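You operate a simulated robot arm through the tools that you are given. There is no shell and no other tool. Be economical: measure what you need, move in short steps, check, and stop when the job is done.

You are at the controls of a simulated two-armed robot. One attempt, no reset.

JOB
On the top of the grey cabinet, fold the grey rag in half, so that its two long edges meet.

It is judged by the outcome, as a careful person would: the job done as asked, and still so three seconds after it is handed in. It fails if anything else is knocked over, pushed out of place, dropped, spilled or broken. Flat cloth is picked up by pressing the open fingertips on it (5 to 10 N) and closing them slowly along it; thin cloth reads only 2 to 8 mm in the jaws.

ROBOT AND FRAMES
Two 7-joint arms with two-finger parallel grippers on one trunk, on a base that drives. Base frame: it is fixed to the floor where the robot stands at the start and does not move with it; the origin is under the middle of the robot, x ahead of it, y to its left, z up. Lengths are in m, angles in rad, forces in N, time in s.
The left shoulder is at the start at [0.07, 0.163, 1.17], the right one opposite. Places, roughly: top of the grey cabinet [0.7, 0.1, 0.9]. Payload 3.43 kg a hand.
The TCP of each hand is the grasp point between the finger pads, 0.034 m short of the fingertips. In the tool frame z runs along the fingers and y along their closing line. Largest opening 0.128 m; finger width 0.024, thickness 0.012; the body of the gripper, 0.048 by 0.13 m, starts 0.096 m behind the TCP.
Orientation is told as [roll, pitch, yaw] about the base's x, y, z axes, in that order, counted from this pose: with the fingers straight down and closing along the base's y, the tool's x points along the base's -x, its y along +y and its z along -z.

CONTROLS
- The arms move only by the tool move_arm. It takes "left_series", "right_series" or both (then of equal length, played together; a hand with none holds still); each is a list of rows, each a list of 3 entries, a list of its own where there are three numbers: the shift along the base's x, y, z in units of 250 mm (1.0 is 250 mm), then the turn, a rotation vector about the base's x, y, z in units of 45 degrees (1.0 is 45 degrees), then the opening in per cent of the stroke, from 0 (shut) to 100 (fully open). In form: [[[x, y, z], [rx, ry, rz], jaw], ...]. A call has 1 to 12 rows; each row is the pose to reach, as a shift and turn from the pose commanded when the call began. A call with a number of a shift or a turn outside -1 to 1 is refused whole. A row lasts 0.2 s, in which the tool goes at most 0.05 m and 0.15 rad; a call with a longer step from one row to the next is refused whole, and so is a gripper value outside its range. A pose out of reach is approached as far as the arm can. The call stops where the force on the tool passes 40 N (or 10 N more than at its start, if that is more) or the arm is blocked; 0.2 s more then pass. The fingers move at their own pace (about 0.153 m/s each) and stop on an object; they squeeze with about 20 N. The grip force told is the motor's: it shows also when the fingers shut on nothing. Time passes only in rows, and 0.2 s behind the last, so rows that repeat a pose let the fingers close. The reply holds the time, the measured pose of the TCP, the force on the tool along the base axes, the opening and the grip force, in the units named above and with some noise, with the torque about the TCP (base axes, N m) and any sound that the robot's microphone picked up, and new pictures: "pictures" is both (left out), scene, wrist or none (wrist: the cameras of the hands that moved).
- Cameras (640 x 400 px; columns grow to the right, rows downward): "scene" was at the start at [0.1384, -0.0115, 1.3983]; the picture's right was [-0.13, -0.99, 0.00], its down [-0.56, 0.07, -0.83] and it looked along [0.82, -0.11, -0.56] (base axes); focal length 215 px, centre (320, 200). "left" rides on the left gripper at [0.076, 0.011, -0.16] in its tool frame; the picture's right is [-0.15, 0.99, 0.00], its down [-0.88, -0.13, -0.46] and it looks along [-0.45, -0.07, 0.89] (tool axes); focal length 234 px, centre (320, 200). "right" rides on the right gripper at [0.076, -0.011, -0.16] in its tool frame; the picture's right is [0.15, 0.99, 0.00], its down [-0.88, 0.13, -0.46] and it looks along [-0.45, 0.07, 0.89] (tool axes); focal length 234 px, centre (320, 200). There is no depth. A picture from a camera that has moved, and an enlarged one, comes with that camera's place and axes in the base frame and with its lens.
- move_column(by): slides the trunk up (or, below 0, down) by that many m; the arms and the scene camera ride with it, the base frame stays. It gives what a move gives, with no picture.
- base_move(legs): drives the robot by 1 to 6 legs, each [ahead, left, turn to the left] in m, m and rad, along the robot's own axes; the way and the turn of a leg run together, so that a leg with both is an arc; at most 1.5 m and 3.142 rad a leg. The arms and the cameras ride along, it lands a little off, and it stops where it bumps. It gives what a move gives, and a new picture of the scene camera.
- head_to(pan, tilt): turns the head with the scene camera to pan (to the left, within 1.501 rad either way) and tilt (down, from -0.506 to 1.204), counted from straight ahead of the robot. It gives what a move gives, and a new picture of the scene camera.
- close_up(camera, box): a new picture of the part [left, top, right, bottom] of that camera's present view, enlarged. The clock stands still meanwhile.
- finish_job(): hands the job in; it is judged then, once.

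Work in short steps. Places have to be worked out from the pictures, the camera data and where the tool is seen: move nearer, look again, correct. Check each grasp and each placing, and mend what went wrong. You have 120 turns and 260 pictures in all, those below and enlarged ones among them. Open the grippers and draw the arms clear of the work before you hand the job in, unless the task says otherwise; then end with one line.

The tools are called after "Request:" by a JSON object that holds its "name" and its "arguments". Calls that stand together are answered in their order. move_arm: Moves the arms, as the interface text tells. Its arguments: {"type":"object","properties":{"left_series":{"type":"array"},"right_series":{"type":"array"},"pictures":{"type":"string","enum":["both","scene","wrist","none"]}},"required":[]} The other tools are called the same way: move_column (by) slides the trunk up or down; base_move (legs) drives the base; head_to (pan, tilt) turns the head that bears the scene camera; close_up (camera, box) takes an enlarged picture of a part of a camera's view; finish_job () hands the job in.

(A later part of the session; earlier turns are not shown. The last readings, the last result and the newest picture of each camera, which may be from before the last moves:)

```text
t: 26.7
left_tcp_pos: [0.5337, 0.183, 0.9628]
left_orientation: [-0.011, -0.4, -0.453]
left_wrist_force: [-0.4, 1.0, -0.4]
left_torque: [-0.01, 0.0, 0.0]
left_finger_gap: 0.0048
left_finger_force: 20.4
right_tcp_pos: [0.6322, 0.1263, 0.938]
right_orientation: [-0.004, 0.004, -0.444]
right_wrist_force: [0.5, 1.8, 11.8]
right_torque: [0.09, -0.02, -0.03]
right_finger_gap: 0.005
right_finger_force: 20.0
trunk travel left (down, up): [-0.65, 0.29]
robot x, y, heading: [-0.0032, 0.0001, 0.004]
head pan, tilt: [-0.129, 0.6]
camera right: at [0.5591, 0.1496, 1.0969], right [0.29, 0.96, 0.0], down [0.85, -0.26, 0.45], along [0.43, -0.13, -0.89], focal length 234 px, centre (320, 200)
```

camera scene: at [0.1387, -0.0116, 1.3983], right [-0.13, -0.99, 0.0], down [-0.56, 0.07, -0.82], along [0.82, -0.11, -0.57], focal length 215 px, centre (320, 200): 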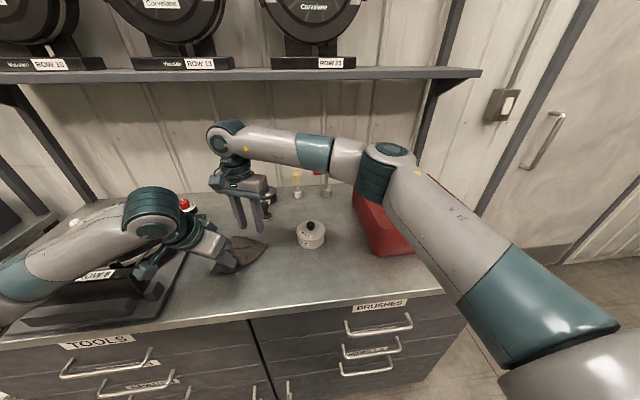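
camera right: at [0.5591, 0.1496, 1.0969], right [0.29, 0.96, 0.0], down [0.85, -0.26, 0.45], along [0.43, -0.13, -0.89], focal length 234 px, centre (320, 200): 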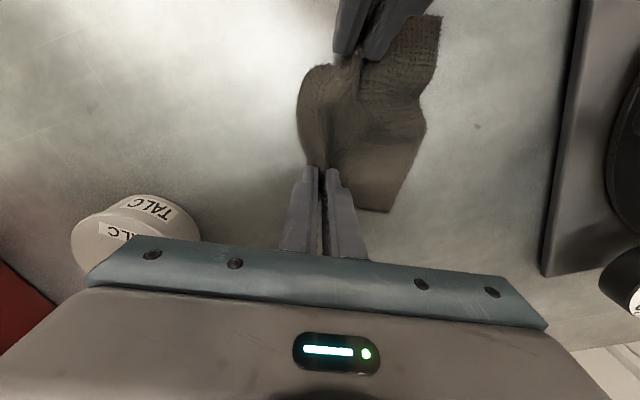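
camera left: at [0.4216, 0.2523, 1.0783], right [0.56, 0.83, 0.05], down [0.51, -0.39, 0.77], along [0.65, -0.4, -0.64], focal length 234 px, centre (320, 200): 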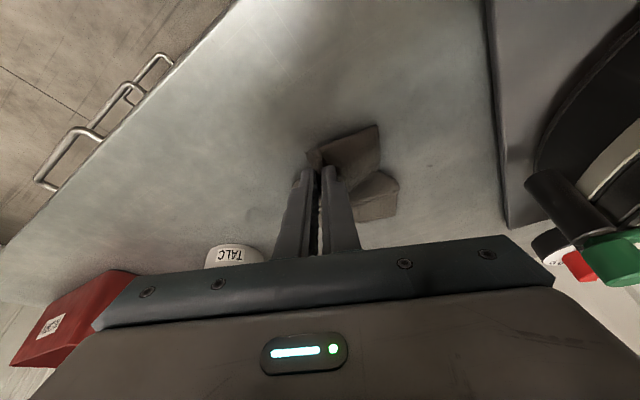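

Both pinches held, but they sit about 34 mm in from the edge, so carrying them over would leave the edge trailing. It will be cleaner to pinch the rag's centre line at two places, lift so both halves hang with their long edges together, and lay it flat. I'll release the right hand first.

Request:
{"name": "move_arm", "arguments": {"right_series": [[[0, 0, 0.006], [0, 0, 0], 10], [[0, 0, 0.006], [0, 0, 0], 20], [[0, 0, 0.006], [0, 0, 0], 35], [[0, 0, 0.1], [0, 0, 0], 38], [[0, 0, 0.25], [0, 0, 0], 38], [[0.04, -0.14, 0.35], [0, 0, 0], 38], [[0.08, -0.3, 0.4], [0, 0, 0], 38], [[0.08, -0.45, 0.4], [0, 0, 0], 38]], "pictures": "none"}}

Request:
{"name": "move_arm", "arguments": {"left_series": [[[0, 0, 0], [0.075, 0.153, 0], 0], [[0, 0, -0.03], [0.15, 0.306, 0], 0], [[0, 0, -0.06], [0.224, 0.458, 0], 0], [[0, 0, -0.09], [0.224, 0.458, 0], 0], [[0, 0, -0.095], [0.224, 0.458, 0], 12], [[0, 0, -0.095], [0.224, 0.458, 0], 24], [[0, 0, -0.095], [0.224, 0.458, 0], 35], [[0, 0, 0.05], [0.224, 0.458, 0], 38], [[0, 0, 0.2], [0.224, 0.458, 0], 38], [[-0.03, 0.1, 0.35], [0.224, 0.458, 0], 38], [[-0.06, 0.2, 0.45], [0.224, 0.458, 0], 38], [[-0.1, 0.35, 0.5], [0.224, 0.458, 0], 38]]}}

Request:
{"name": "close_up", "arguments": {"camera": "scene", "box": [180, 215, 292, 285]}}

```text
t: 28.5
left_tcp_pos: [0.534, 0.1821, 0.9616]
left_orientation: [-0.012, -0.4, -0.454]
left_wrist_force: [-0.6, 0.3, -0.1]
left_torque: [0.03, 0.01, 0.02]
left_finger_gap: 0.0049
left_finger_force: 19.8
right_tcp_pos: [0.6508, 0.0121, 1.0365]
right_orientation: [-0.002, 0.007, -0.445]
right_wrist_force: [-0.3, -0.7, -0.4]
right_torque: [0.05, 0.04, 0.01]
right_finger_gap: 0.0486
right_finger_force: 0.1
trunk travel left (down, up): [-0.65, 0.29]
robot x, y, heading: [-0.0023, -0.0007, -0.004]
head pan, tilt: [-0.129, 0.6]
```

```text
t: 31.1
left_tcp_pos: [0.5078, 0.271, 1.0883]
left_orientation: [-0.015, -0.002, -0.454]
left_wrist_force: [-0.2, 0.7, 0.9]
left_torque: [-0.02, -0.03, 0.0]
left_finger_gap: 0.0483
left_finger_force: 0.0
right_tcp_pos: [0.6496, 0.0151, 1.0364]
right_orientation: [-0.006, 0.007, -0.445]
right_wrist_force: [0.0, 0.7, -0.2]
right_torque: [-0.04, -0.07, -0.01]
right_finger_gap: 0.0487
right_finger_force: 0.0
trunk travel left (down, up): [-0.65, 0.29]
robot x, y, heading: [-0.0004, 0.0007, 0.002]
head pan, tilt: [-0.129, 0.6]
camera scene: at [0.1369, -0.0095, 1.3985], right [-0.13, -0.99, 0.0], down [-0.56, 0.07, -0.83], along [0.82, -0.11, -0.56], focal length 215 px, centre (320, 200)
camera left: at [0.4455, 0.3167, 1.246], right [0.56, 0.83, -0.01], down [0.74, -0.5, 0.46], along [0.37, -0.27, -0.89], focal length 234 px, centre (320, 200)
```

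scene: 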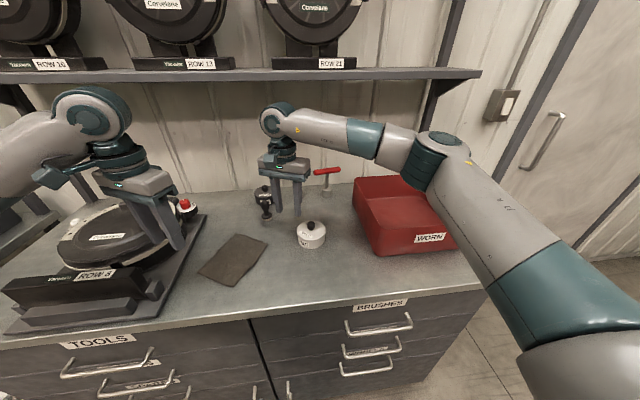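
left: 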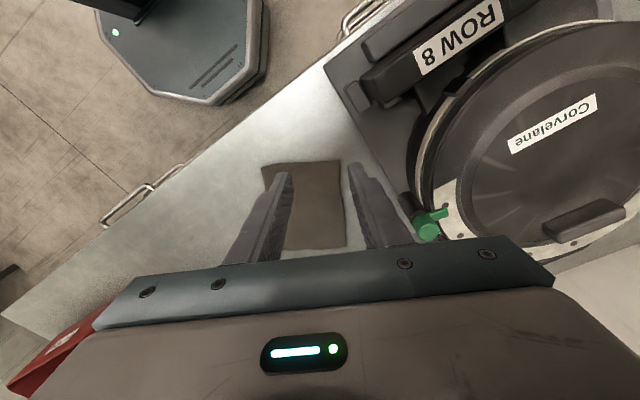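

```text
5.71 times, centred on (236, 250) of scene
camera zoom: at [0.1369, -0.0095, 1.3985], right [-0.13, -0.99, 0.0], down [-0.56, 0.07, -0.83], along [0.82, -0.11, -0.56], focal length 1228 px, centre (800, -86)
```

zoom: 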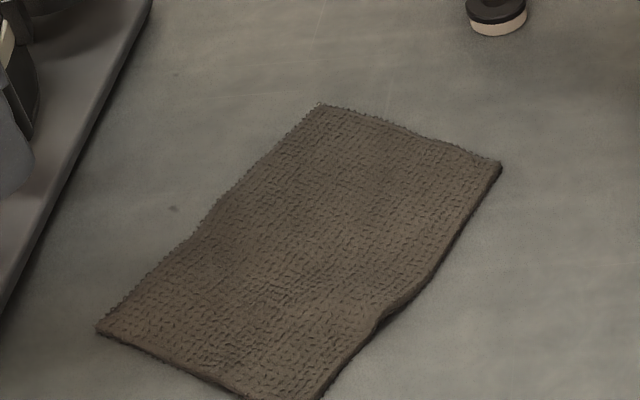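

The rag sprang back flat. Its corners are A(0.699,0.197), B(0.635,0.088), C(0.497,0.160) and D(0.550,0.272), and the centre line runs from (0.524,0.216) to (0.667,0.143). I'll bring the left hand to the near end of the centre line.

Request:
{"name": "move_arm", "arguments": {"left_series": [[[0.06, -0.12, 0], [0.019, 0, -0.02], 35], [[0.117, -0.248, -0.05], [0.019, 0, -0.02], 35], [[0.117, -0.248, -0.2], [0.019, 0, -0.02], 35], [[0.117, -0.248, -0.35], [0.019, 0, -0.02], 35], [[0.117, -0.248, -0.47], [0.019, 0, -0.02], 35], [[0.117, -0.248, -0.55], [0.019, 0, -0.02], 35], [[0.117, -0.248, -0.585], [0.019, 0, -0.02], 35]]}}

Request:
{"name": "close_up", "arguments": {"camera": "scene", "box": [180, 215, 292, 285]}}

```text
t: 32.7
left_tcp_pos: [0.539, 0.2074, 0.9417]
left_orientation: [0.002, 0.007, -0.47]
left_wrist_force: [0.2, -0.5, -0.7]
left_torque: [-0.02, -0.02, 0.01]
left_finger_gap: 0.0446
left_finger_force: 0.0
right_tcp_pos: [0.6516, 0.0138, 1.0352]
right_orientation: [-0.004, 0.008, -0.445]
right_wrist_force: [-0.1, -0.1, 0.1]
right_torque: [0.01, -0.02, 0.02]
right_finger_gap: 0.0484
right_finger_force: 0.1
trunk travel left (down, up): [-0.65, 0.29]
robot x, y, heading: [0.0029, -0.0003, -0.001]
head pan, tilt: [-0.129, 0.6]
camera scene: at [0.1385, -0.0116, 1.3983], right [-0.13, -0.99, 0.0], down [-0.56, 0.07, -0.83], along [0.82, -0.11, -0.56], focal length 215 px, centre (320, 200)
camera left: at [0.4774, 0.2521, 1.0999], right [0.58, 0.82, 0.0], down [0.73, -0.52, 0.45], along [0.37, -0.26, -0.89], focal length 234 px, centre (320, 200)
```

scene: 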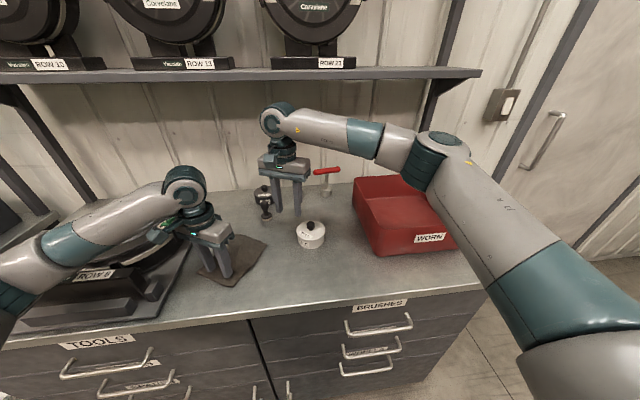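
left: 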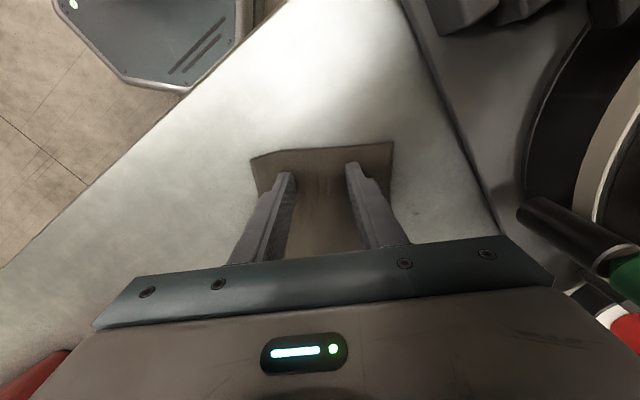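

```text
5.71 times, centred on (236, 250) of scene
camera zoom: at [0.1385, -0.0116, 1.3983], right [-0.13, -0.99, 0.0], down [-0.56, 0.07, -0.83], along [0.82, -0.11, -0.56], focal length 1228 px, centre (800, -86)
```

zoom: 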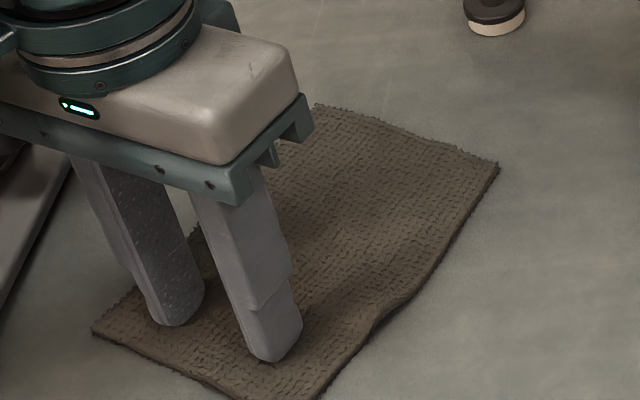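

The tips straddle the centre line to within about 3 mm. I'll nudge 3 mm toward D and press.

Request:
{"name": "move_arm", "arguments": {"left_series": [[[0.006, 0.011, 0], [0, 0, 0], 35], [[0.006, 0.011, -0.012], [0, 0, 0], 35], [[0.006, 0.011, -0.018], [0, 0, 0], 35]], "pictures": "none"}}

```text
t: 33.5
left_tcp_pos: [0.5411, 0.2108, 0.9377]
left_orientation: [0.002, 0.004, -0.467]
left_wrist_force: [1.0, 1.8, 9.3]
left_torque: [0.06, -0.04, 0.01]
left_finger_gap: 0.045
left_finger_force: 0.1
right_tcp_pos: [0.6512, 0.0149, 1.037]
right_orientation: [-0.004, 0.005, -0.446]
right_wrist_force: [0.3, -1.0, -0.8]
right_torque: [-0.02, 0.05, 0.0]
right_finger_gap: 0.0483
right_finger_force: 0.1
trunk travel left (down, up): [-0.65, 0.29]
robot x, y, heading: [0.0, 0.0002, 0.002]
head pan, tilt: [-0.129, 0.6]
```

9 N, good. Closing slowly.

Request:
{"name": "move_arm", "arguments": {"left_series": [[[0, 0, 0], [0, 0, 0], 32], [[0, 0, 0], [0, 0, 0], 29], [[0, 0, 0], [0, 0, 0], 26], [[0, 0, 0], [0, 0, 0], 23], [[0, 0, 0], [0, 0, 0], 20], [[0, 0, 0], [0, 0, 0], 17], [[0, 0, 0], [0, 0, 0], 14], [[0, 0, 0], [0, 0, 0], 11], [[0, 0, 0], [0, 0, 0], 8], [[0, 0, 0], [0, 0, 0], 5], [[0, 0, 0], [0, 0, 0], 2], [[0, 0, 0], [0, 0, 0], 0]], "pictures": "wrist"}}

Request:
{"name": "move_arm", "arguments": {"left_series": [[[0, 0, 0.03], [0, 0, 0], 0], [[0, 0, 0.06], [-0.075, -0.153, 0], 0], [[0, 0, 0.08], [-0.15, -0.306, 0], 0], [[0, 0, 0.08], [-0.224, -0.458, 0], 0], [[0, 0, 0.08], [-0.224, -0.458, 0], 0]]}}

Request:
{"name": "close_up", "arguments": {"camera": "scene", "box": [180, 215, 292, 285]}}

```text
t: 36.1
left_tcp_pos: [0.5395, 0.2101, 0.9368]
left_orientation: [0.001, 0.004, -0.47]
left_wrist_force: [1.2, 0.7, 14.8]
left_torque: [0.0, -0.02, 0.0]
left_finger_gap: 0.0052
left_finger_force: 20.0
right_tcp_pos: [0.6503, 0.0147, 1.0353]
right_orientation: [-0.002, 0.005, -0.444]
right_wrist_force: [-0.2, -0.3, 0.4]
right_torque: [0.02, -0.02, 0.02]
right_finger_gap: 0.0484
right_finger_force: 0.1
trunk travel left (down, up): [-0.65, 0.29]
robot x, y, heading: [0.0006, 0.003, 0.001]
head pan, tilt: [-0.129, 0.6]
camera left: at [0.4776, 0.2545, 1.0963], right [0.58, 0.82, 0.0], down [0.73, -0.52, 0.45], along [0.37, -0.26, -0.89], focal length 234 px, centre (320, 200)
```

left: 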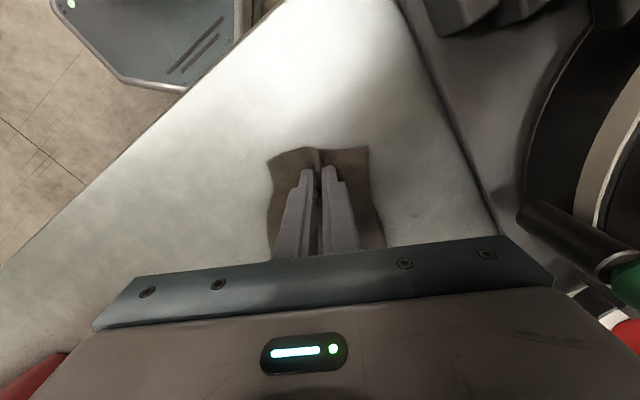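

```text
t: 37.3
left_tcp_pos: [0.5411, 0.2106, 0.9561]
left_orientation: [0.007, -0.395, -0.469]
left_wrist_force: [-0.1, -0.5, -0.1]
left_torque: [0.05, 0.0, -0.01]
left_finger_gap: 0.0049
left_finger_force: 19.3
right_tcp_pos: [0.6525, 0.0139, 1.0352]
right_orientation: [-0.005, 0.008, -0.446]
right_wrist_force: [0.6, -0.2, 0.2]
right_torque: [0.0, 0.01, -0.02]
right_finger_gap: 0.0484
right_finger_force: 0.0
trunk travel left (down, up): [-0.65, 0.29]
robot x, y, heading: [-0.0001, 0.0017, 0.006]
head pan, tilt: [-0.129, 0.6]
camera scene: at [0.1388, -0.012, 1.3983], right [-0.13, -0.99, 0.0], down [-0.56, 0.07, -0.82], along [0.82, -0.11, -0.57], focal length 215 px, centre (320, 200)
camera left: at [0.4283, 0.2792, 1.0737], right [0.57, 0.82, 0.06], down [0.51, -0.41, 0.76], along [0.65, -0.4, -0.65], focal length 234 px, centre (320, 200)
```

scene: 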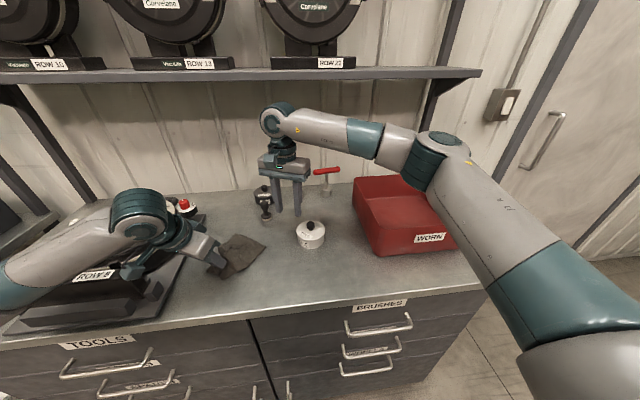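
left: 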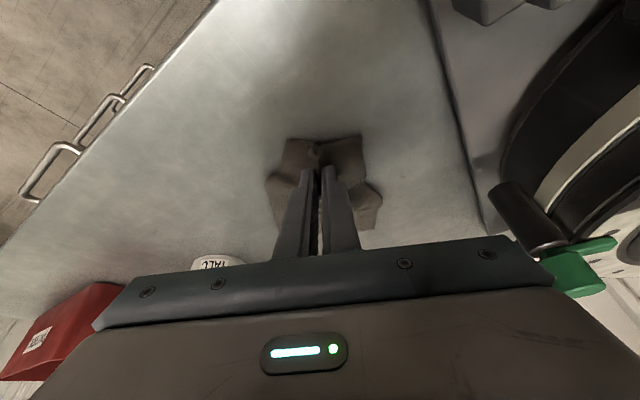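

```text
5.71 times, centred on (236, 250) of scene
camera zoom: at [0.1388, -0.012, 1.3983], right [-0.13, -0.99, 0.0], down [-0.56, 0.07, -0.82], along [0.82, -0.11, -0.57], focal length 1228 px, centre (800, -86)
```

zoom: 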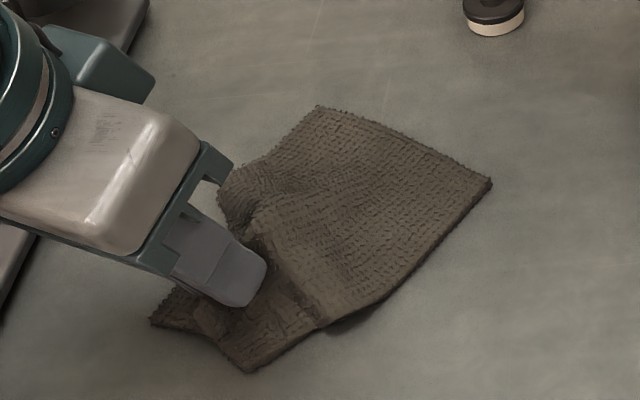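

A symmetric pinch on the centre line. The far short edge's midpoint is about (0.658,0.142), so I'll bring the right hand over it, hovering low.

Request:
{"name": "move_arm", "arguments": {"right_series": [[[0, 0.15, 0], [0, 0, -0.02], 35], [[-0.01, 0.3, 0], [0, 0, -0.02], 35], [[-0.02, 0.45, 0], [0, 0, -0.02], 35], [[-0.034, 0.544, -0.05], [0, 0, -0.02], 35], [[-0.034, 0.544, -0.15], [0, 0, -0.02], 35], [[-0.034, 0.544, -0.25], [0, 0, -0.02], 35], [[-0.034, 0.544, -0.35], [0, 0, -0.02], 35], [[-0.034, 0.544, -0.37], [0, 0, -0.02], 35]]}}

Request:
{"name": "close_up", "arguments": {"camera": "scene", "box": [180, 215, 292, 285]}}

```text
t: 39.1
left_tcp_pos: [0.5415, 0.2118, 0.9547]
left_orientation: [0.007, -0.395, -0.47]
left_wrist_force: [0.1, -0.7, -0.8]
left_torque: [0.05, -0.02, 0.02]
left_finger_gap: 0.0047
left_finger_force: 19.8
right_tcp_pos: [0.6429, 0.1499, 0.9439]
right_orientation: [-0.003, 0.01, -0.46]
right_wrist_force: [0.2, -0.5, 0.0]
right_torque: [0.02, -0.01, -0.01]
right_finger_gap: 0.0449
right_finger_force: 0.1
trunk travel left (down, up): [-0.65, 0.29]
robot x, y, heading: [0.0001, 0.0026, -0.003]
head pan, tilt: [-0.129, 0.6]
camera scene: at [0.1381, -0.0114, 1.3984], right [-0.13, -0.99, 0.0], down [-0.56, 0.07, -0.83], along [0.82, -0.11, -0.56], focal length 215 px, centre (320, 200)
camera right: at [0.572, 0.174, 1.1032], right [0.31, 0.95, 0.0], down [0.85, -0.27, 0.45], along [0.43, -0.14, -0.89], focal length 234 px, centre (320, 200)
```

scene: 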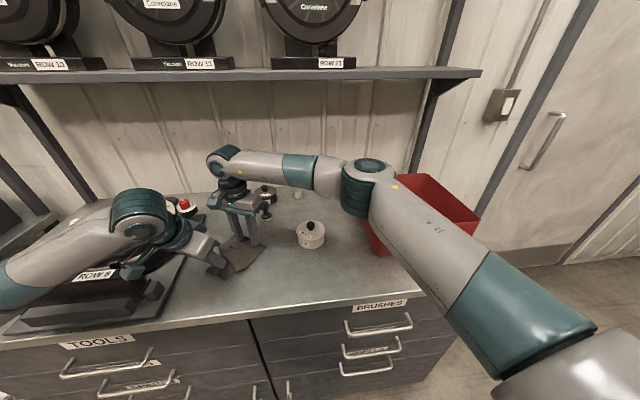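
right: 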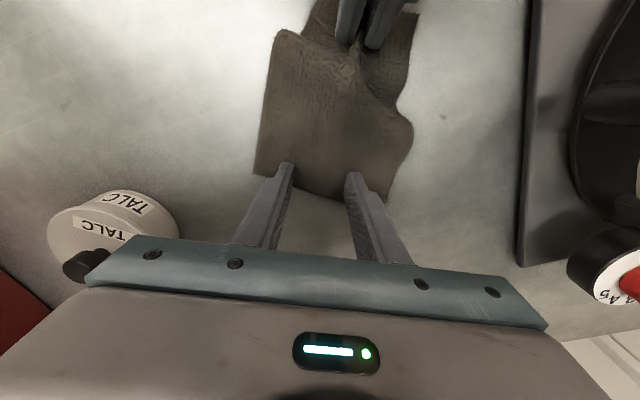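

```text
5.71 times, centred on (236, 250) of scene
camera zoom: at [0.1381, -0.0114, 1.3984], right [-0.13, -0.99, 0.0], down [-0.56, 0.07, -0.83], along [0.82, -0.11, -0.56], focal length 1228 px, centre (800, -86)
```

zoom: 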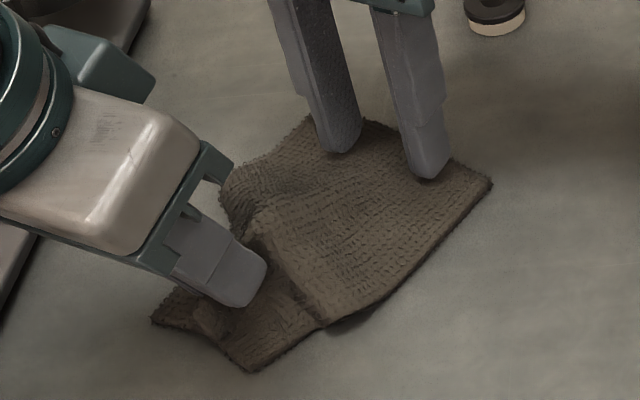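

Well centred between A and B. Pressing down.

Request:
{"name": "move_arm", "arguments": {"right_series": [[[0, 0, -0.015], [0, 0, 0], 35], [[0, 0, -0.024], [0, 0, 0], 35], [[0, 0, -0.029], [0, 0, 0], 35]], "pictures": "none"}}

```text
t: 39.9
left_tcp_pos: [0.5402, 0.2108, 0.9565]
left_orientation: [0.008, -0.394, -0.469]
left_wrist_force: [-0.1, 0.2, 0.7]
left_torque: [0.07, 0.02, 0.02]
left_finger_gap: 0.0048
left_finger_force: 19.8
right_tcp_pos: [0.6436, 0.1508, 0.9378]
right_orientation: [-0.002, 0.005, -0.461]
right_wrist_force: [1.2, 0.3, 7.5]
right_torque: [0.05, -0.07, -0.01]
right_finger_gap: 0.0445
right_finger_force: 0.1
trunk travel left (down, up): [-0.65, 0.29]
robot x, y, heading: [0.002, -0.0013, 0.004]
head pan, tilt: [-0.129, 0.6]
```

7.5 N; closing slowly.

Request:
{"name": "move_arm", "arguments": {"right_series": [[[0, 0, 0], [0, 0, 0], 32], [[0, 0, 0], [0, 0, 0], 29], [[0, 0, 0], [0, 0, 0], 26], [[0, 0, 0], [0, 0, 0], 23], [[0, 0, 0], [0, 0, 0], 20], [[0, 0, 0], [0, 0, 0], 17], [[0, 0, 0], [0, 0, 0], 14], [[0, 0, 0], [0, 0, 0], 11], [[0, 0, 0], [0, 0, 0], 8], [[0, 0, 0], [0, 0, 0], 5], [[0, 0, 0], [0, 0, 0], 2], [[0, 0, 0], [0, 0, 0], 0]], "pictures": "wrist"}}

```text
t: 42.5
left_tcp_pos: [0.54, 0.2105, 0.9565]
left_orientation: [0.009, -0.394, -0.469]
left_wrist_force: [-0.5, 0.1, -0.1]
left_torque: [0.02, -0.01, 0.03]
left_finger_gap: 0.0045
left_finger_force: 19.7
right_tcp_pos: [0.6428, 0.1503, 0.9365]
right_orientation: [-0.004, 0.005, -0.461]
right_wrist_force: [0.3, 0.7, 9.3]
right_torque: [0.03, -0.02, 0.0]
right_finger_gap: 0.0049
right_finger_force: 19.5
trunk travel left (down, up): [-0.65, 0.29]
robot x, y, heading: [-0.0025, 0.0021, 0.005]
head pan, tilt: [-0.129, 0.6]
camera right: at [0.5711, 0.1742, 1.0972], right [0.31, 0.95, 0.0], down [0.85, -0.28, 0.45], along [0.43, -0.14, -0.89], focal length 234 px, centre (320, 200)
```

right: 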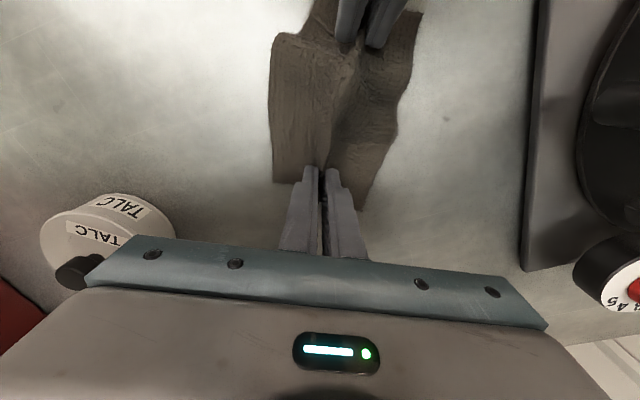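

Both ends of the centre line are held. I'll lift both hands to the same height so the halves hang together, spreading them slightly to straighten the fold line.

Request:
{"name": "move_arm", "arguments": {"left_series": [[[0, 0, 0.0], [0, 0, 0], 0], [[0, 0, 0.02], [0, 0, 0], 0], [[0, 0, 0.06], [0, 0, 0], 0], [[0, 0, 0.12], [0, 0, 0], 0], [[0, 0, 0.18], [0, 0, 0], 0], [[0, 0, 0.24], [0, 0, 0], 0], [[0, 0, 0.28], [0, 0, 0], 0], [[0, 0, 0.28], [0, 0, 0], 0]], "right_series": [[[0, 0, 0.04], [0, 0, 0], 0], [[0.01, -0.006, 0.1], [0, 0, 0], 0], [[0.02, -0.012, 0.14], [0, 0, 0], 0], [[0.03, -0.016, 0.2], [0, 0, 0], 0], [[0.03, -0.016, 0.26], [0, 0, 0], 0], [[0.03, -0.016, 0.32], [0, 0, 0], 0], [[0.03, -0.016, 0.36], [0, 0, 0], 0], [[0.03, -0.016, 0.36], [0, 0, 0], 0]]}}

Request:
{"name": "close_up", "arguments": {"camera": "scene", "box": [180, 205, 308, 285]}}

```text
t: 44.3
left_tcp_pos: [0.5405, 0.2108, 1.0261]
left_orientation: [0.006, -0.394, -0.47]
left_wrist_force: [-0.6, 0.3, 0.5]
left_torque: [0.02, 0.03, 0.0]
left_finger_gap: 0.0046
left_finger_force: 19.6
right_tcp_pos: [0.6506, 0.1469, 1.0269]
right_orientation: [-0.005, 0.006, -0.462]
right_wrist_force: [-0.1, -0.3, 0.7]
right_torque: [-0.02, 0.01, -0.02]
right_finger_gap: 0.0048
right_finger_force: 19.6
trunk travel left (down, up): [-0.65, 0.29]
robot x, y, heading: [-0.0016, -0.0029, 0.001]
head pan, tilt: [-0.129, 0.6]
camera scene: at [0.1386, -0.0113, 1.3983], right [-0.13, -0.99, 0.0], down [-0.56, 0.07, -0.82], along [0.82, -0.11, -0.57], focal length 215 px, centre (320, 200)
camera right: at [0.5796, 0.1702, 1.1862], right [0.31, 0.95, 0.0], down [0.85, -0.27, 0.45], along [0.43, -0.14, -0.89], focal length 234 px, centre (320, 200)
camera left: at [0.4276, 0.2795, 1.144], right [0.57, 0.82, 0.06], down [0.51, -0.41, 0.76], along [0.65, -0.4, -0.65], focal length 234 px, centre (320, 200)
```

scene: 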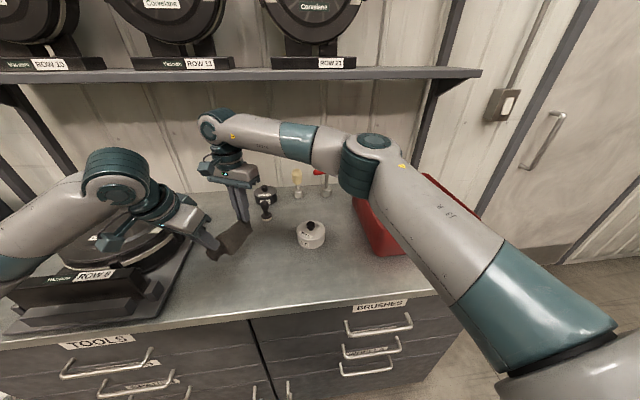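
right: 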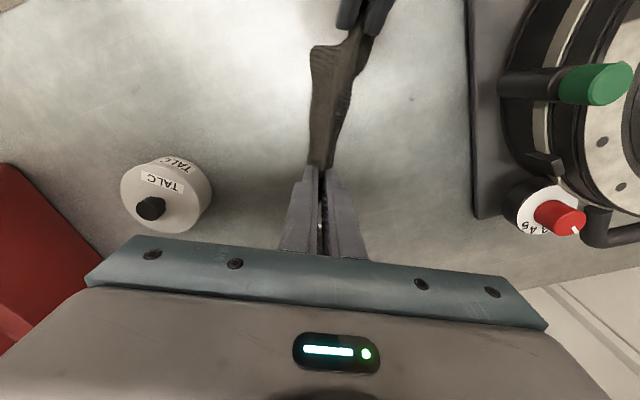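
left: 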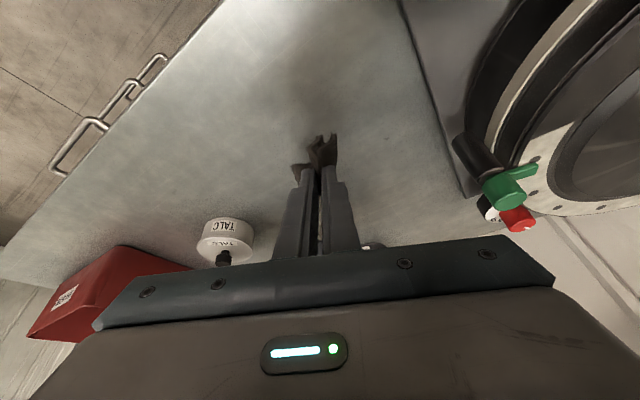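

```text
5.00 times, centred on (244, 245) of scene
camera zoom: at [0.1386, -0.0113, 1.3983], right [-0.13, -0.99, 0.0], down [-0.56, 0.07, -0.82], along [0.82, -0.11, -0.57], focal length 1074 px, centre (700, -25)
```

zoom: 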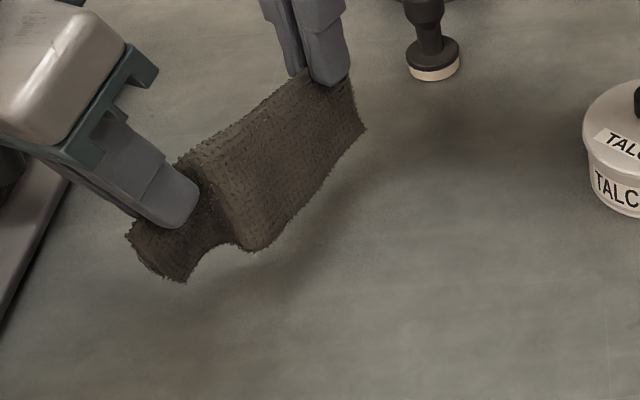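

The rag hangs folded with its long edges together. I'll lower it while moving toward -w (rightward) with a moderate tilt, so the hanging edges touch first and lie flat toward +w. First half, then a check.

Request:
{"name": "move_arm", "arguments": {"left_series": [[[0, 0, -0.04], [0, 0, 0], 0], [[-0.006, -0.011, -0.09], [0.045, -0.023, 0], 0], [[-0.017, -0.032, -0.13], [0.113, -0.058, 0], 0], [[-0.033, -0.064, -0.16], [0.181, -0.093, 0], 0], [[-0.05, -0.096, -0.19], [0.249, -0.128, 0], 0], [[-0.066, -0.128, -0.22], [0.317, -0.163, 0], 0]], "right_series": [[[0, 0, -0.04], [0, 0, 0], 0], [[-0.006, -0.011, -0.09], [0.045, -0.023, 0], 0], [[-0.017, -0.032, -0.13], [0.113, -0.058, 0], 0], [[-0.033, -0.064, -0.17], [0.181, -0.093, 0], 0], [[-0.05, -0.096, -0.2], [0.249, -0.128, 0], 0], [[-0.066, -0.128, -0.23], [0.317, -0.163, 0], 0]]}}

Request:
{"name": "close_up", "arguments": {"camera": "scene", "box": [180, 205, 308, 285]}}

```text
t: 45.7
left_tcp_pos: [0.5249, 0.1776, 0.9717]
left_orientation: [0.311, -0.379, -0.583]
left_wrist_force: [0.3, -0.3, -0.3]
left_torque: [-0.02, 0.01, 0.01]
left_finger_gap: 0.0048
left_finger_force: 19.9
right_tcp_pos: [0.6337, 0.1139, 0.9692]
right_orientation: [0.278, 0.003, -0.461]
right_wrist_force: [-0.5, 0.2, 0.2]
right_torque: [-0.05, 0.03, 0.03]
right_finger_gap: 0.0047
right_finger_force: 20.1
trunk travel left (down, up): [-0.65, 0.29]
robot x, y, heading: [0.0011, 0.0047, -0.001]
head pan, tilt: [-0.129, 0.6]
camera scene: at [0.1387, -0.0132, 1.3983], right [-0.13, -0.99, 0.0], down [-0.56, 0.07, -0.82], along [0.82, -0.11, -0.57], focal length 215 px, centre (320, 200)
camera right: at [0.5433, 0.0983, 1.1197], right [0.29, 0.92, 0.27], down [0.79, -0.39, 0.47], along [0.54, 0.08, -0.84], focal length 234 px, centre (320, 200)
camera left: at [0.3962, 0.2167, 1.087], right [0.54, 0.77, 0.34], down [0.42, -0.59, 0.69], along [0.73, -0.23, -0.64], focal length 234 px, centre (320, 200)
```

scene: 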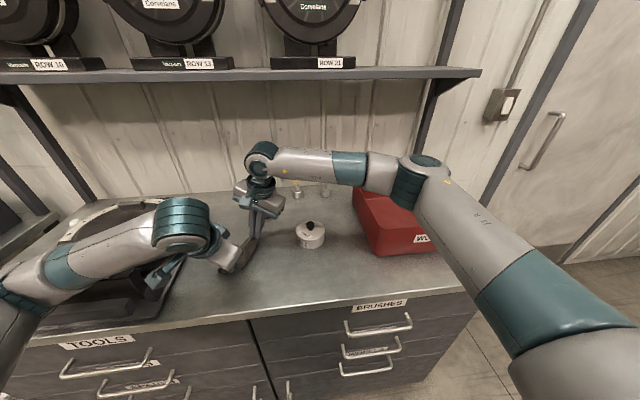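
right: 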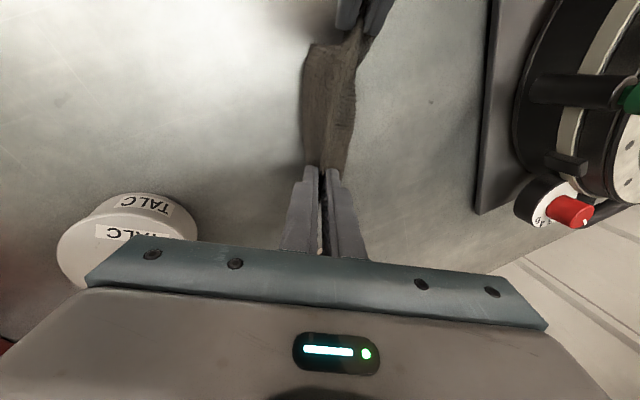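
left: 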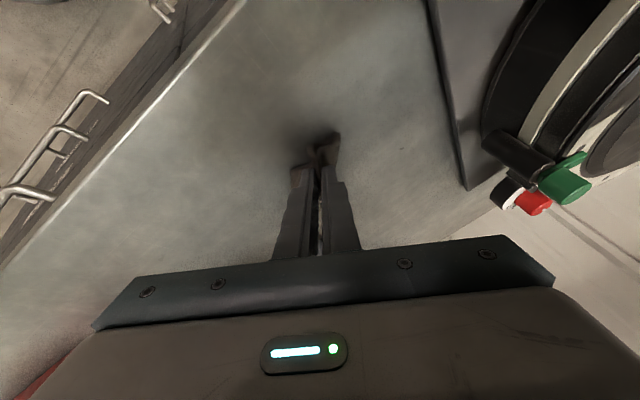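

```text
5.00 times, centred on (244, 245) of scene
camera zoom: at [0.1387, -0.0132, 1.3983], right [-0.13, -0.99, 0.0], down [-0.56, 0.07, -0.82], along [0.82, -0.11, -0.57], focal length 1074 px, centre (700, -25)
```

zoom: 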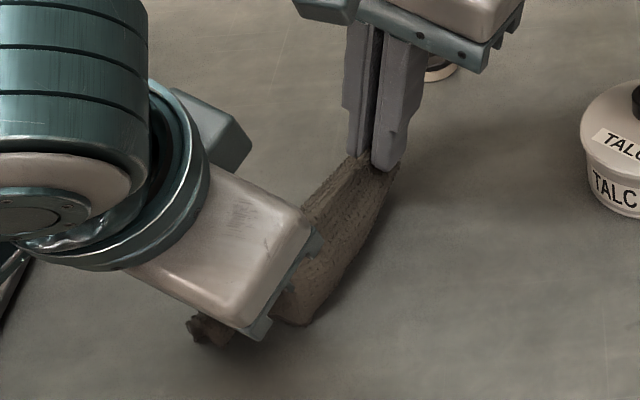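

Hanging straight and about to touch. I'll continue with mostly sideways travel so the lower edges trail toward +w, and finish low.

Request:
{"name": "move_arm", "arguments": {"left_series": [[[-0.012, -0.023, -0.015], [0.05, -0.026, 0], 0], [[-0.024, -0.047, -0.03], [0.1, -0.051, 0], 0], [[-0.036, -0.07, -0.045], [0.15, -0.077, 0], 0], [[-0.048, -0.093, -0.06], [0.2, -0.103, 0], 0], [[-0.06, -0.117, -0.072], [0.25, -0.128, 0], 0], [[-0.072, -0.14, -0.083], [0.25, -0.128, 0], 0]], "right_series": [[[-0.012, -0.023, -0.015], [0.05, -0.026, 0], 0], [[-0.024, -0.047, -0.03], [0.1, -0.051, 0], 0], [[-0.036, -0.07, -0.045], [0.15, -0.077, 0], 0], [[-0.048, -0.093, -0.06], [0.2, -0.103, 0], 0], [[-0.06, -0.117, -0.075], [0.25, -0.128, 0], 0], [[-0.072, -0.14, -0.09], [0.25, -0.128, 0], 0]]}}

Request:
{"name": "close_up", "arguments": {"camera": "scene", "box": [180, 205, 308, 285]}}

Request:
{"name": "close_up", "arguments": {"camera": "right", "box": [240, 0, 440, 190]}}

```text
t: 47.1
left_tcp_pos: [0.5052, 0.1441, 0.9503]
left_orientation: [0.544, -0.346, -0.666]
left_wrist_force: [0.0, 1.2, -0.6]
left_torque: [-0.08, 0.06, -0.04]
left_finger_gap: 0.0045
left_finger_force: 20.0
right_tcp_pos: [0.6167, 0.0798, 0.9474]
right_orientation: [0.496, 0.0, -0.458]
right_wrist_force: [-0.6, 0.9, 0.2]
right_torque: [-0.05, 0.05, -0.02]
right_finger_gap: 0.0043
right_finger_force: 20.1
trunk travel left (down, up): [-0.65, 0.29]
robot x, y, heading: [-0.0006, -0.0018, -0.001]
head pan, tilt: [-0.129, 0.6]
camera scene: at [0.1385, -0.0115, 1.3983], right [-0.13, -0.99, 0.0], down [-0.56, 0.07, -0.83], along [0.82, -0.11, -0.56], focal length 215 px, centre (320, 200)
camera right: at [0.5103, 0.0365, 1.0809], right [0.25, 0.84, 0.47], down [0.74, -0.48, 0.46], along [0.62, 0.23, -0.75], focal length 234 px, centre (320, 200)
camera left: at [0.3665, 0.1607, 1.0579], right [0.5, 0.69, 0.53], down [0.35, -0.72, 0.6], along [0.79, -0.11, -0.6], focal length 234 px, centre (320, 200)
```

scene: 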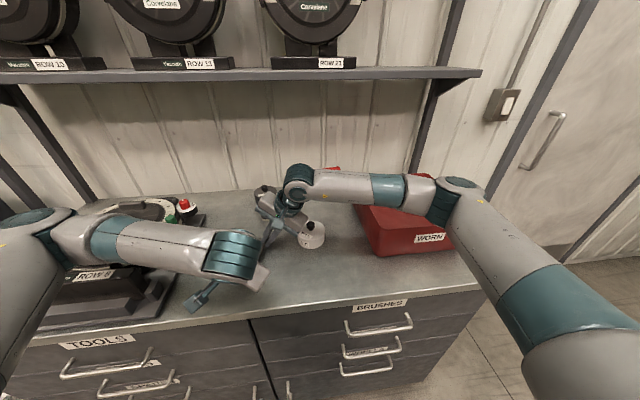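
right: 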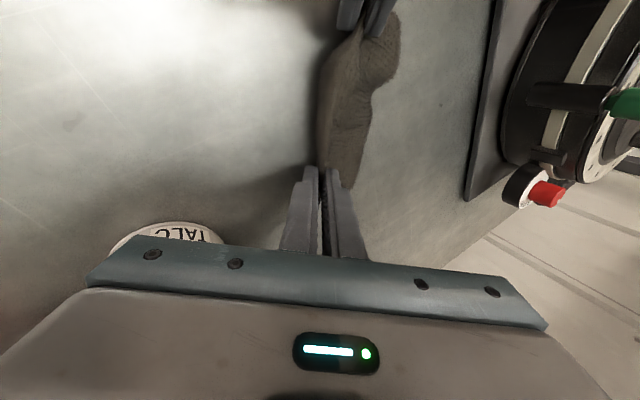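
left: 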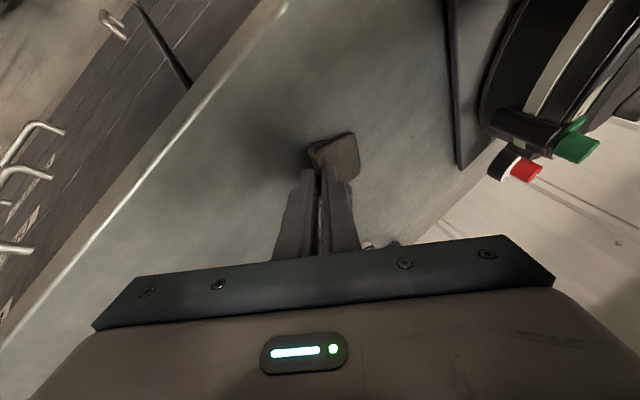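

```text
5.00 times, centred on (244, 245) of scene
camera zoom: at [0.1385, -0.0115, 1.3983], right [-0.13, -0.99, 0.0], down [-0.56, 0.07, -0.83], along [0.82, -0.11, -0.56], focal length 1074 px, centre (700, -25)
```

zoom: 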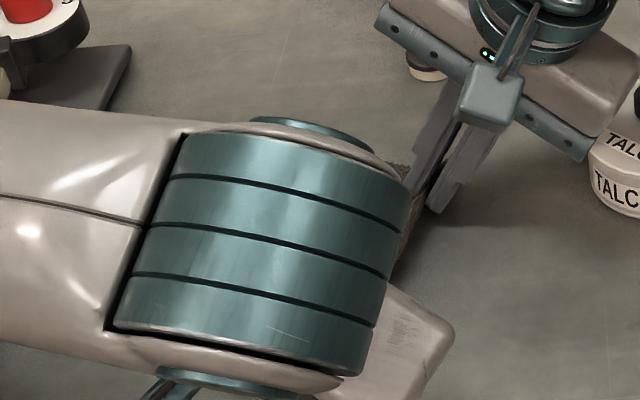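

```text
2.11 times, centred on (340, 95) of right
camera zoom: at [0.5103, 0.0365, 1.0809], right [0.25, 0.84, 0.47], down [0.74, -0.48, 0.46], along [0.62, 0.23, -0.75], focal length 493 px, centre (278, 421)
```

zoom: 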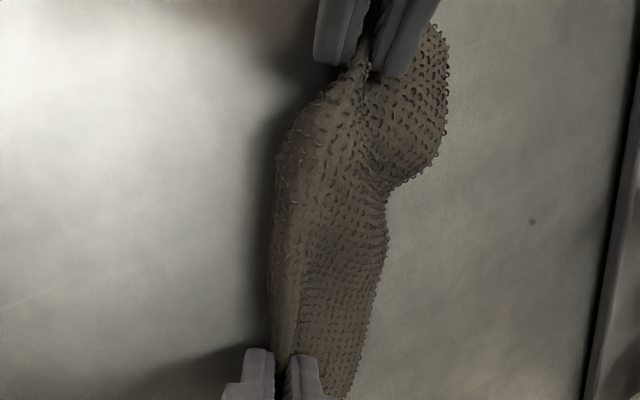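

The folded rag is lying toward +w with its edges trailing correctly, and the right hand's body still clears the talc. I'll draw 8 mm more, lower 4 mm, open gently and back out along the fingers.

Request:
{"name": "move_arm", "arguments": {"left_series": [[[-0.008, -0.016, -0.008], [0, 0, 0], 0], [[-0.015, -0.028, -0.016], [0, 0, 0], 0], [[-0.015, -0.028, -0.016], [0, 0, 0], 6], [[-0.015, -0.028, -0.012], [0, 0, 0], 11], [[-0.015, -0.028, -0.008], [0, 0, 0], 16], [[-0.025, -0.048, 0.035], [0, 0, 0], 18], [[-0.035, -0.068, 0.08], [0, 0, 0], 20], [[-0.05, -0.09, 0.16], [0, 0, 0], 20], [[-0.05, -0.09, 0.3], [0, 0, 0], 20]], "right_series": [[[-0.008, -0.016, -0.008], [0, 0, 0], 0], [[-0.015, -0.028, -0.016], [0, 0, 0], 0], [[-0.015, -0.028, -0.016], [0, 0, 0], 6], [[-0.015, -0.028, -0.012], [0, 0, 0], 11], [[-0.015, -0.028, -0.008], [0, 0, 0], 16], [[-0.025, -0.048, 0.035], [0, 0, 0], 18], [[-0.035, -0.068, 0.08], [0, 0, 0], 20], [[-0.045, -0.08, 0.16], [0, 0, 0], 20], [[-0.045, -0.08, 0.3], [0, 0, 0], 20]]}}

Request:
{"name": "close_up", "arguments": {"camera": "right", "box": [240, 0, 440, 190]}}

```text
t: 49.1
left_tcp_pos: [0.4953, 0.1217, 1.0262]
left_orientation: [0.543, -0.346, -0.666]
left_wrist_force: [0.2, 0.5, -0.5]
left_torque: [-0.01, -0.02, -0.03]
left_finger_gap: 0.0255
left_finger_force: 0.0
right_tcp_pos: [0.6047, 0.0606, 1.0227]
right_orientation: [0.498, -0.002, -0.459]
right_wrist_force: [-0.1, 0.0, 0.6]
right_torque: [-0.02, 0.01, -0.01]
right_finger_gap: 0.0258
right_finger_force: 0.2
trunk travel left (down, up): [-0.65, 0.29]
robot x, y, heading: [0.0007, -0.0014, 0.002]
head pan, tilt: [-0.129, 0.6]
camera scene: at [0.1368, -0.0112, 1.3984], right [-0.13, -0.99, 0.0], down [-0.56, 0.07, -0.83], along [0.82, -0.11, -0.56], focal length 215 px, centre (320, 200)
camera right: at [0.4983, 0.017, 1.1568], right [0.25, 0.84, 0.47], down [0.74, -0.48, 0.46], along [0.62, 0.23, -0.75], focal length 234 px, centre (320, 200)
camera left: at [0.3535, 0.1381, 1.1332], right [0.5, 0.69, 0.53], down [0.35, -0.72, 0.6], along [0.79, -0.11, -0.6], focal length 234 px, centre (320, 200)
```

scene: 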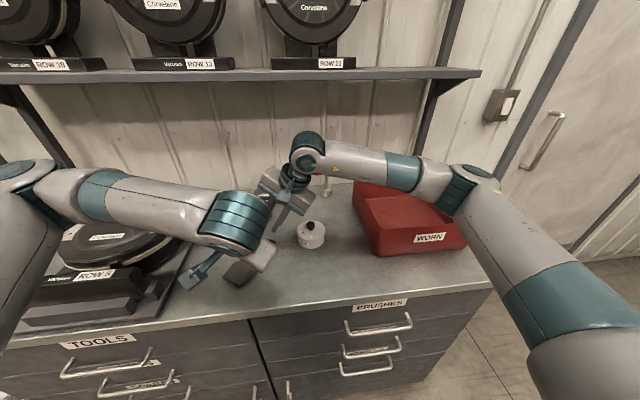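
right: 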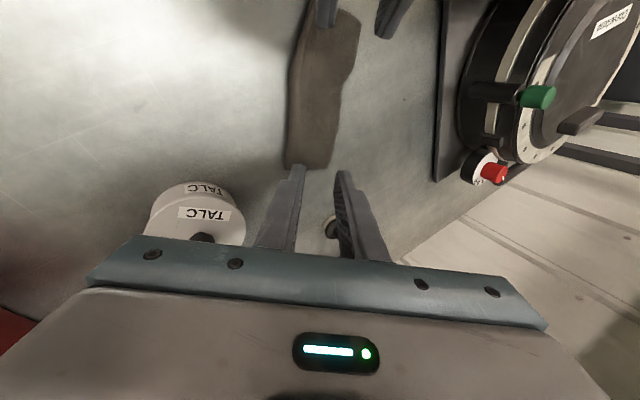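
left: 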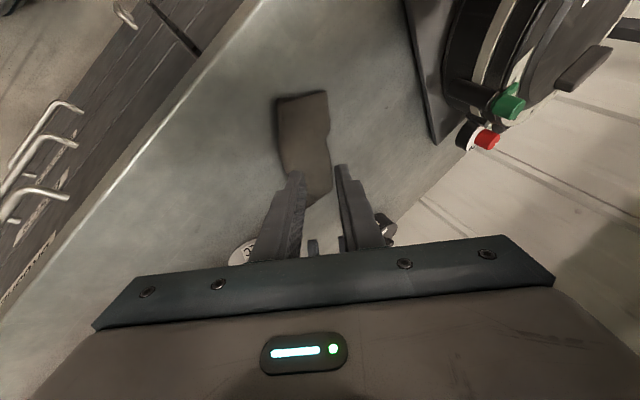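

```text
2.11 times, centred on (340, 95) of right
camera zoom: at [0.4983, 0.017, 1.1568], right [0.25, 0.84, 0.47], down [0.74, -0.48, 0.46], along [0.62, 0.23, -0.75], focal length 493 px, centre (278, 421)
```

zoom: 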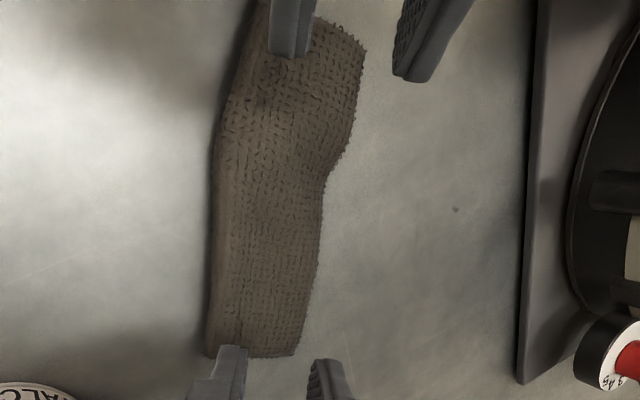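

The rag is folded and lying in place. I'll withdraw both hands upward and apart, straightening them, then inspect.

Request:
{"name": "move_arm", "arguments": {"left_series": [[[0, 0, 0.15], [0, 0, 0], 20], [[0, 0.05, 0.3], [-0.1, 0.1, 0], 20], [[0, 0.15, 0.45], [-0.2, 0.2, 0], 20], [[0, 0.3, 0.5], [-0.3, 0.25, 0], 20], [[0, 0.47, 0.5], [-0.4, 0.3, 0], 20], [[0, 0.64, 0.5], [-0.45, 0.3, 0], 20], [[0, 0.8, 0.5], [-0.45, 0.3, 0], 20], [[0, 0.95, 0.5], [-0.45, 0.3, 0], 20]], "right_series": [[[0, 0, 0.1], [0, 0, 0], 20], [[0.05, -0.05, 0.22], [-0.1, 0.05, 0], 20], [[0.08, -0.18, 0.3], [-0.2, 0.1, 0], 20], [[0.08, -0.32, 0.35], [-0.3, 0.15, 0], 20], [[0.08, -0.48, 0.35], [-0.4, 0.2, 0], 20], [[0.08, -0.64, 0.35], [-0.5, 0.25, 0], 20], [[0.08, -0.8, 0.35], [-0.5, 0.25, 0], 20], [[0.08, -0.9, 0.35], [-0.5, 0.25, 0], 20]], "pictures": "scene"}}

Request:
{"name": "close_up", "arguments": {"camera": "scene", "box": [190, 215, 302, 285]}}

Request:
{"name": "close_up", "arguments": {"camera": "right", "box": [320, 0, 640, 200]}}

```text
t: 50.9
left_tcp_pos: [0.4939, 0.3607, 1.1509]
left_orientation: [0.089, -0.346, -0.512]
left_wrist_force: [-0.5, -0.2, -0.5]
left_torque: [-0.02, -0.02, -0.03]
left_finger_gap: 0.0257
left_finger_force: 0.0
right_tcp_pos: [0.6241, -0.165, 1.1087]
right_orientation: [0.057, 0.0, -0.46]
right_wrist_force: [-0.2, 0.6, 0.0]
right_torque: [-0.03, -0.02, 0.0]
right_finger_gap: 0.0254
right_finger_force: 0.1
trunk travel left (down, up): [-0.65, 0.29]
robot x, y, heading: [0.0024, 0.001, -0.002]
head pan, tilt: [-0.129, 0.6]
camera scene: at [0.1375, -0.0105, 1.3985], right [-0.13, -0.99, 0.0], down [-0.56, 0.07, -0.83], along [0.82, -0.11, -0.56], focal length 215 px, centre (320, 200)
```

scene: 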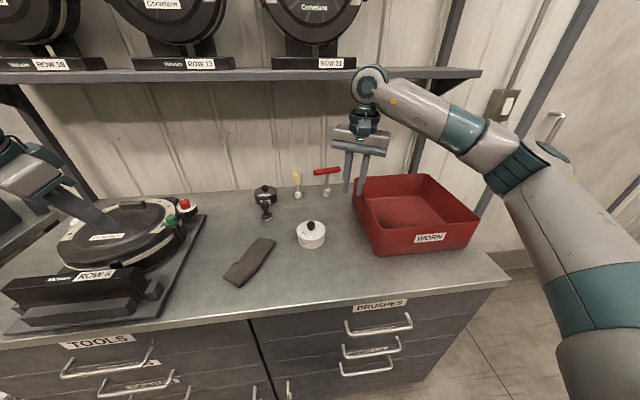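

```text
5.71 times, centred on (246, 250) of scene
camera zoom: at [0.1375, -0.0105, 1.3985], right [-0.13, -0.99, 0.0], down [-0.56, 0.07, -0.83], along [0.82, -0.11, -0.56], focal length 1228 px, centre (743, -86)
```

zoom: 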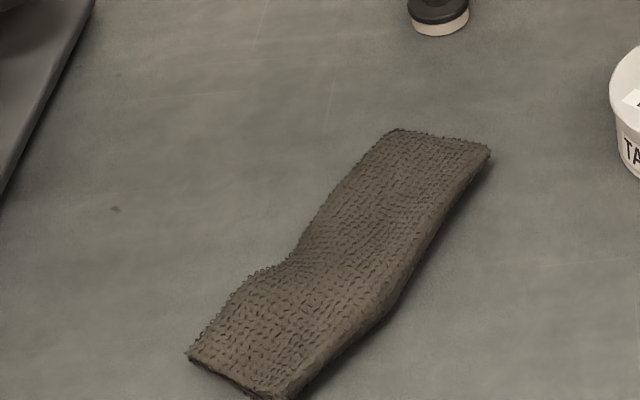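

```text
2.00 times, centred on (480, 100) of right
camera zoom: at [0.5474, -0.1495, 1.2679], right [0.31, 0.95, 0.06], down [0.84, -0.3, 0.46], along [0.46, -0.09, -0.89], focal length 468 px, centre (0, 400)
```

zoom: 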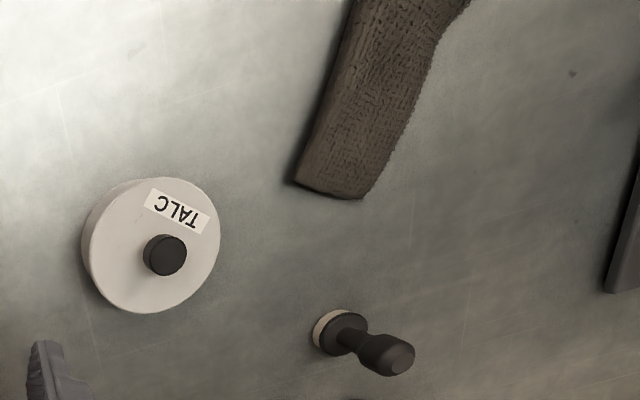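

The folded width is about 58 mm at both ends, half of the original 124 mm or so, and no lower layer shows past the edge. One tighter look at the edges and the near end.

Request:
{"name": "close_up", "arguments": {"camera": "scene", "box": [215, 255, 271, 290]}}

Request:
{"name": "close_up", "arguments": {"camera": "left", "box": [0, 0, 640, 400]}}

```text
11.43 times, centred on (243, 272) of scene
camera zoom: at [0.1375, -0.0105, 1.3985], right [-0.13, -0.99, 0.0], down [-0.56, 0.07, -0.83], along [0.82, -0.11, -0.56], focal length 2456 px, centre (1200, -629)
```

zoom: 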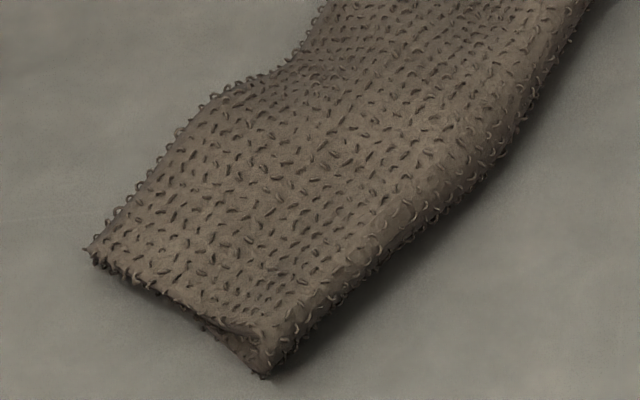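

```text
1.00 times, centred on (320, 200) of left
camera zoom: at [0.3823, 0.4197, 1.2749], right [0.58, 0.81, 0.13], down [0.51, -0.48, 0.72], along [0.64, -0.35, -0.69], focal length 234 px, centre (320, 200)
```

zoom: 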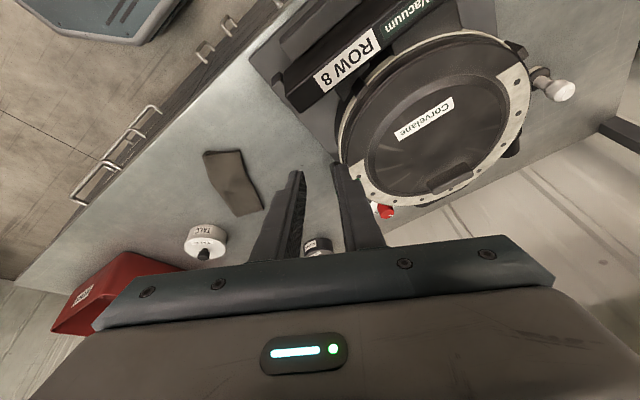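

I'll check the open edge side from the left camera.

Request:
{"name": "close_up", "arguments": {"camera": "left", "box": [190, 140, 280, 225]}}

```text
4.71 times, centred on (235, 182) of left
camera zoom: at [0.3823, 0.4197, 1.2749], right [0.58, 0.81, 0.13], down [0.51, -0.48, 0.72], along [0.64, -0.35, -0.69], focal length 1102 px, centre (720, 282)
```

zoom: 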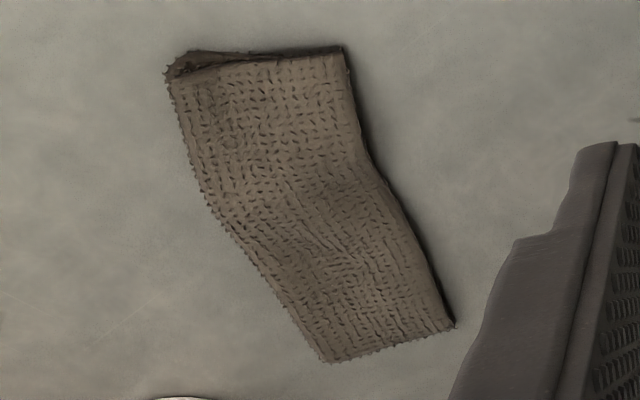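

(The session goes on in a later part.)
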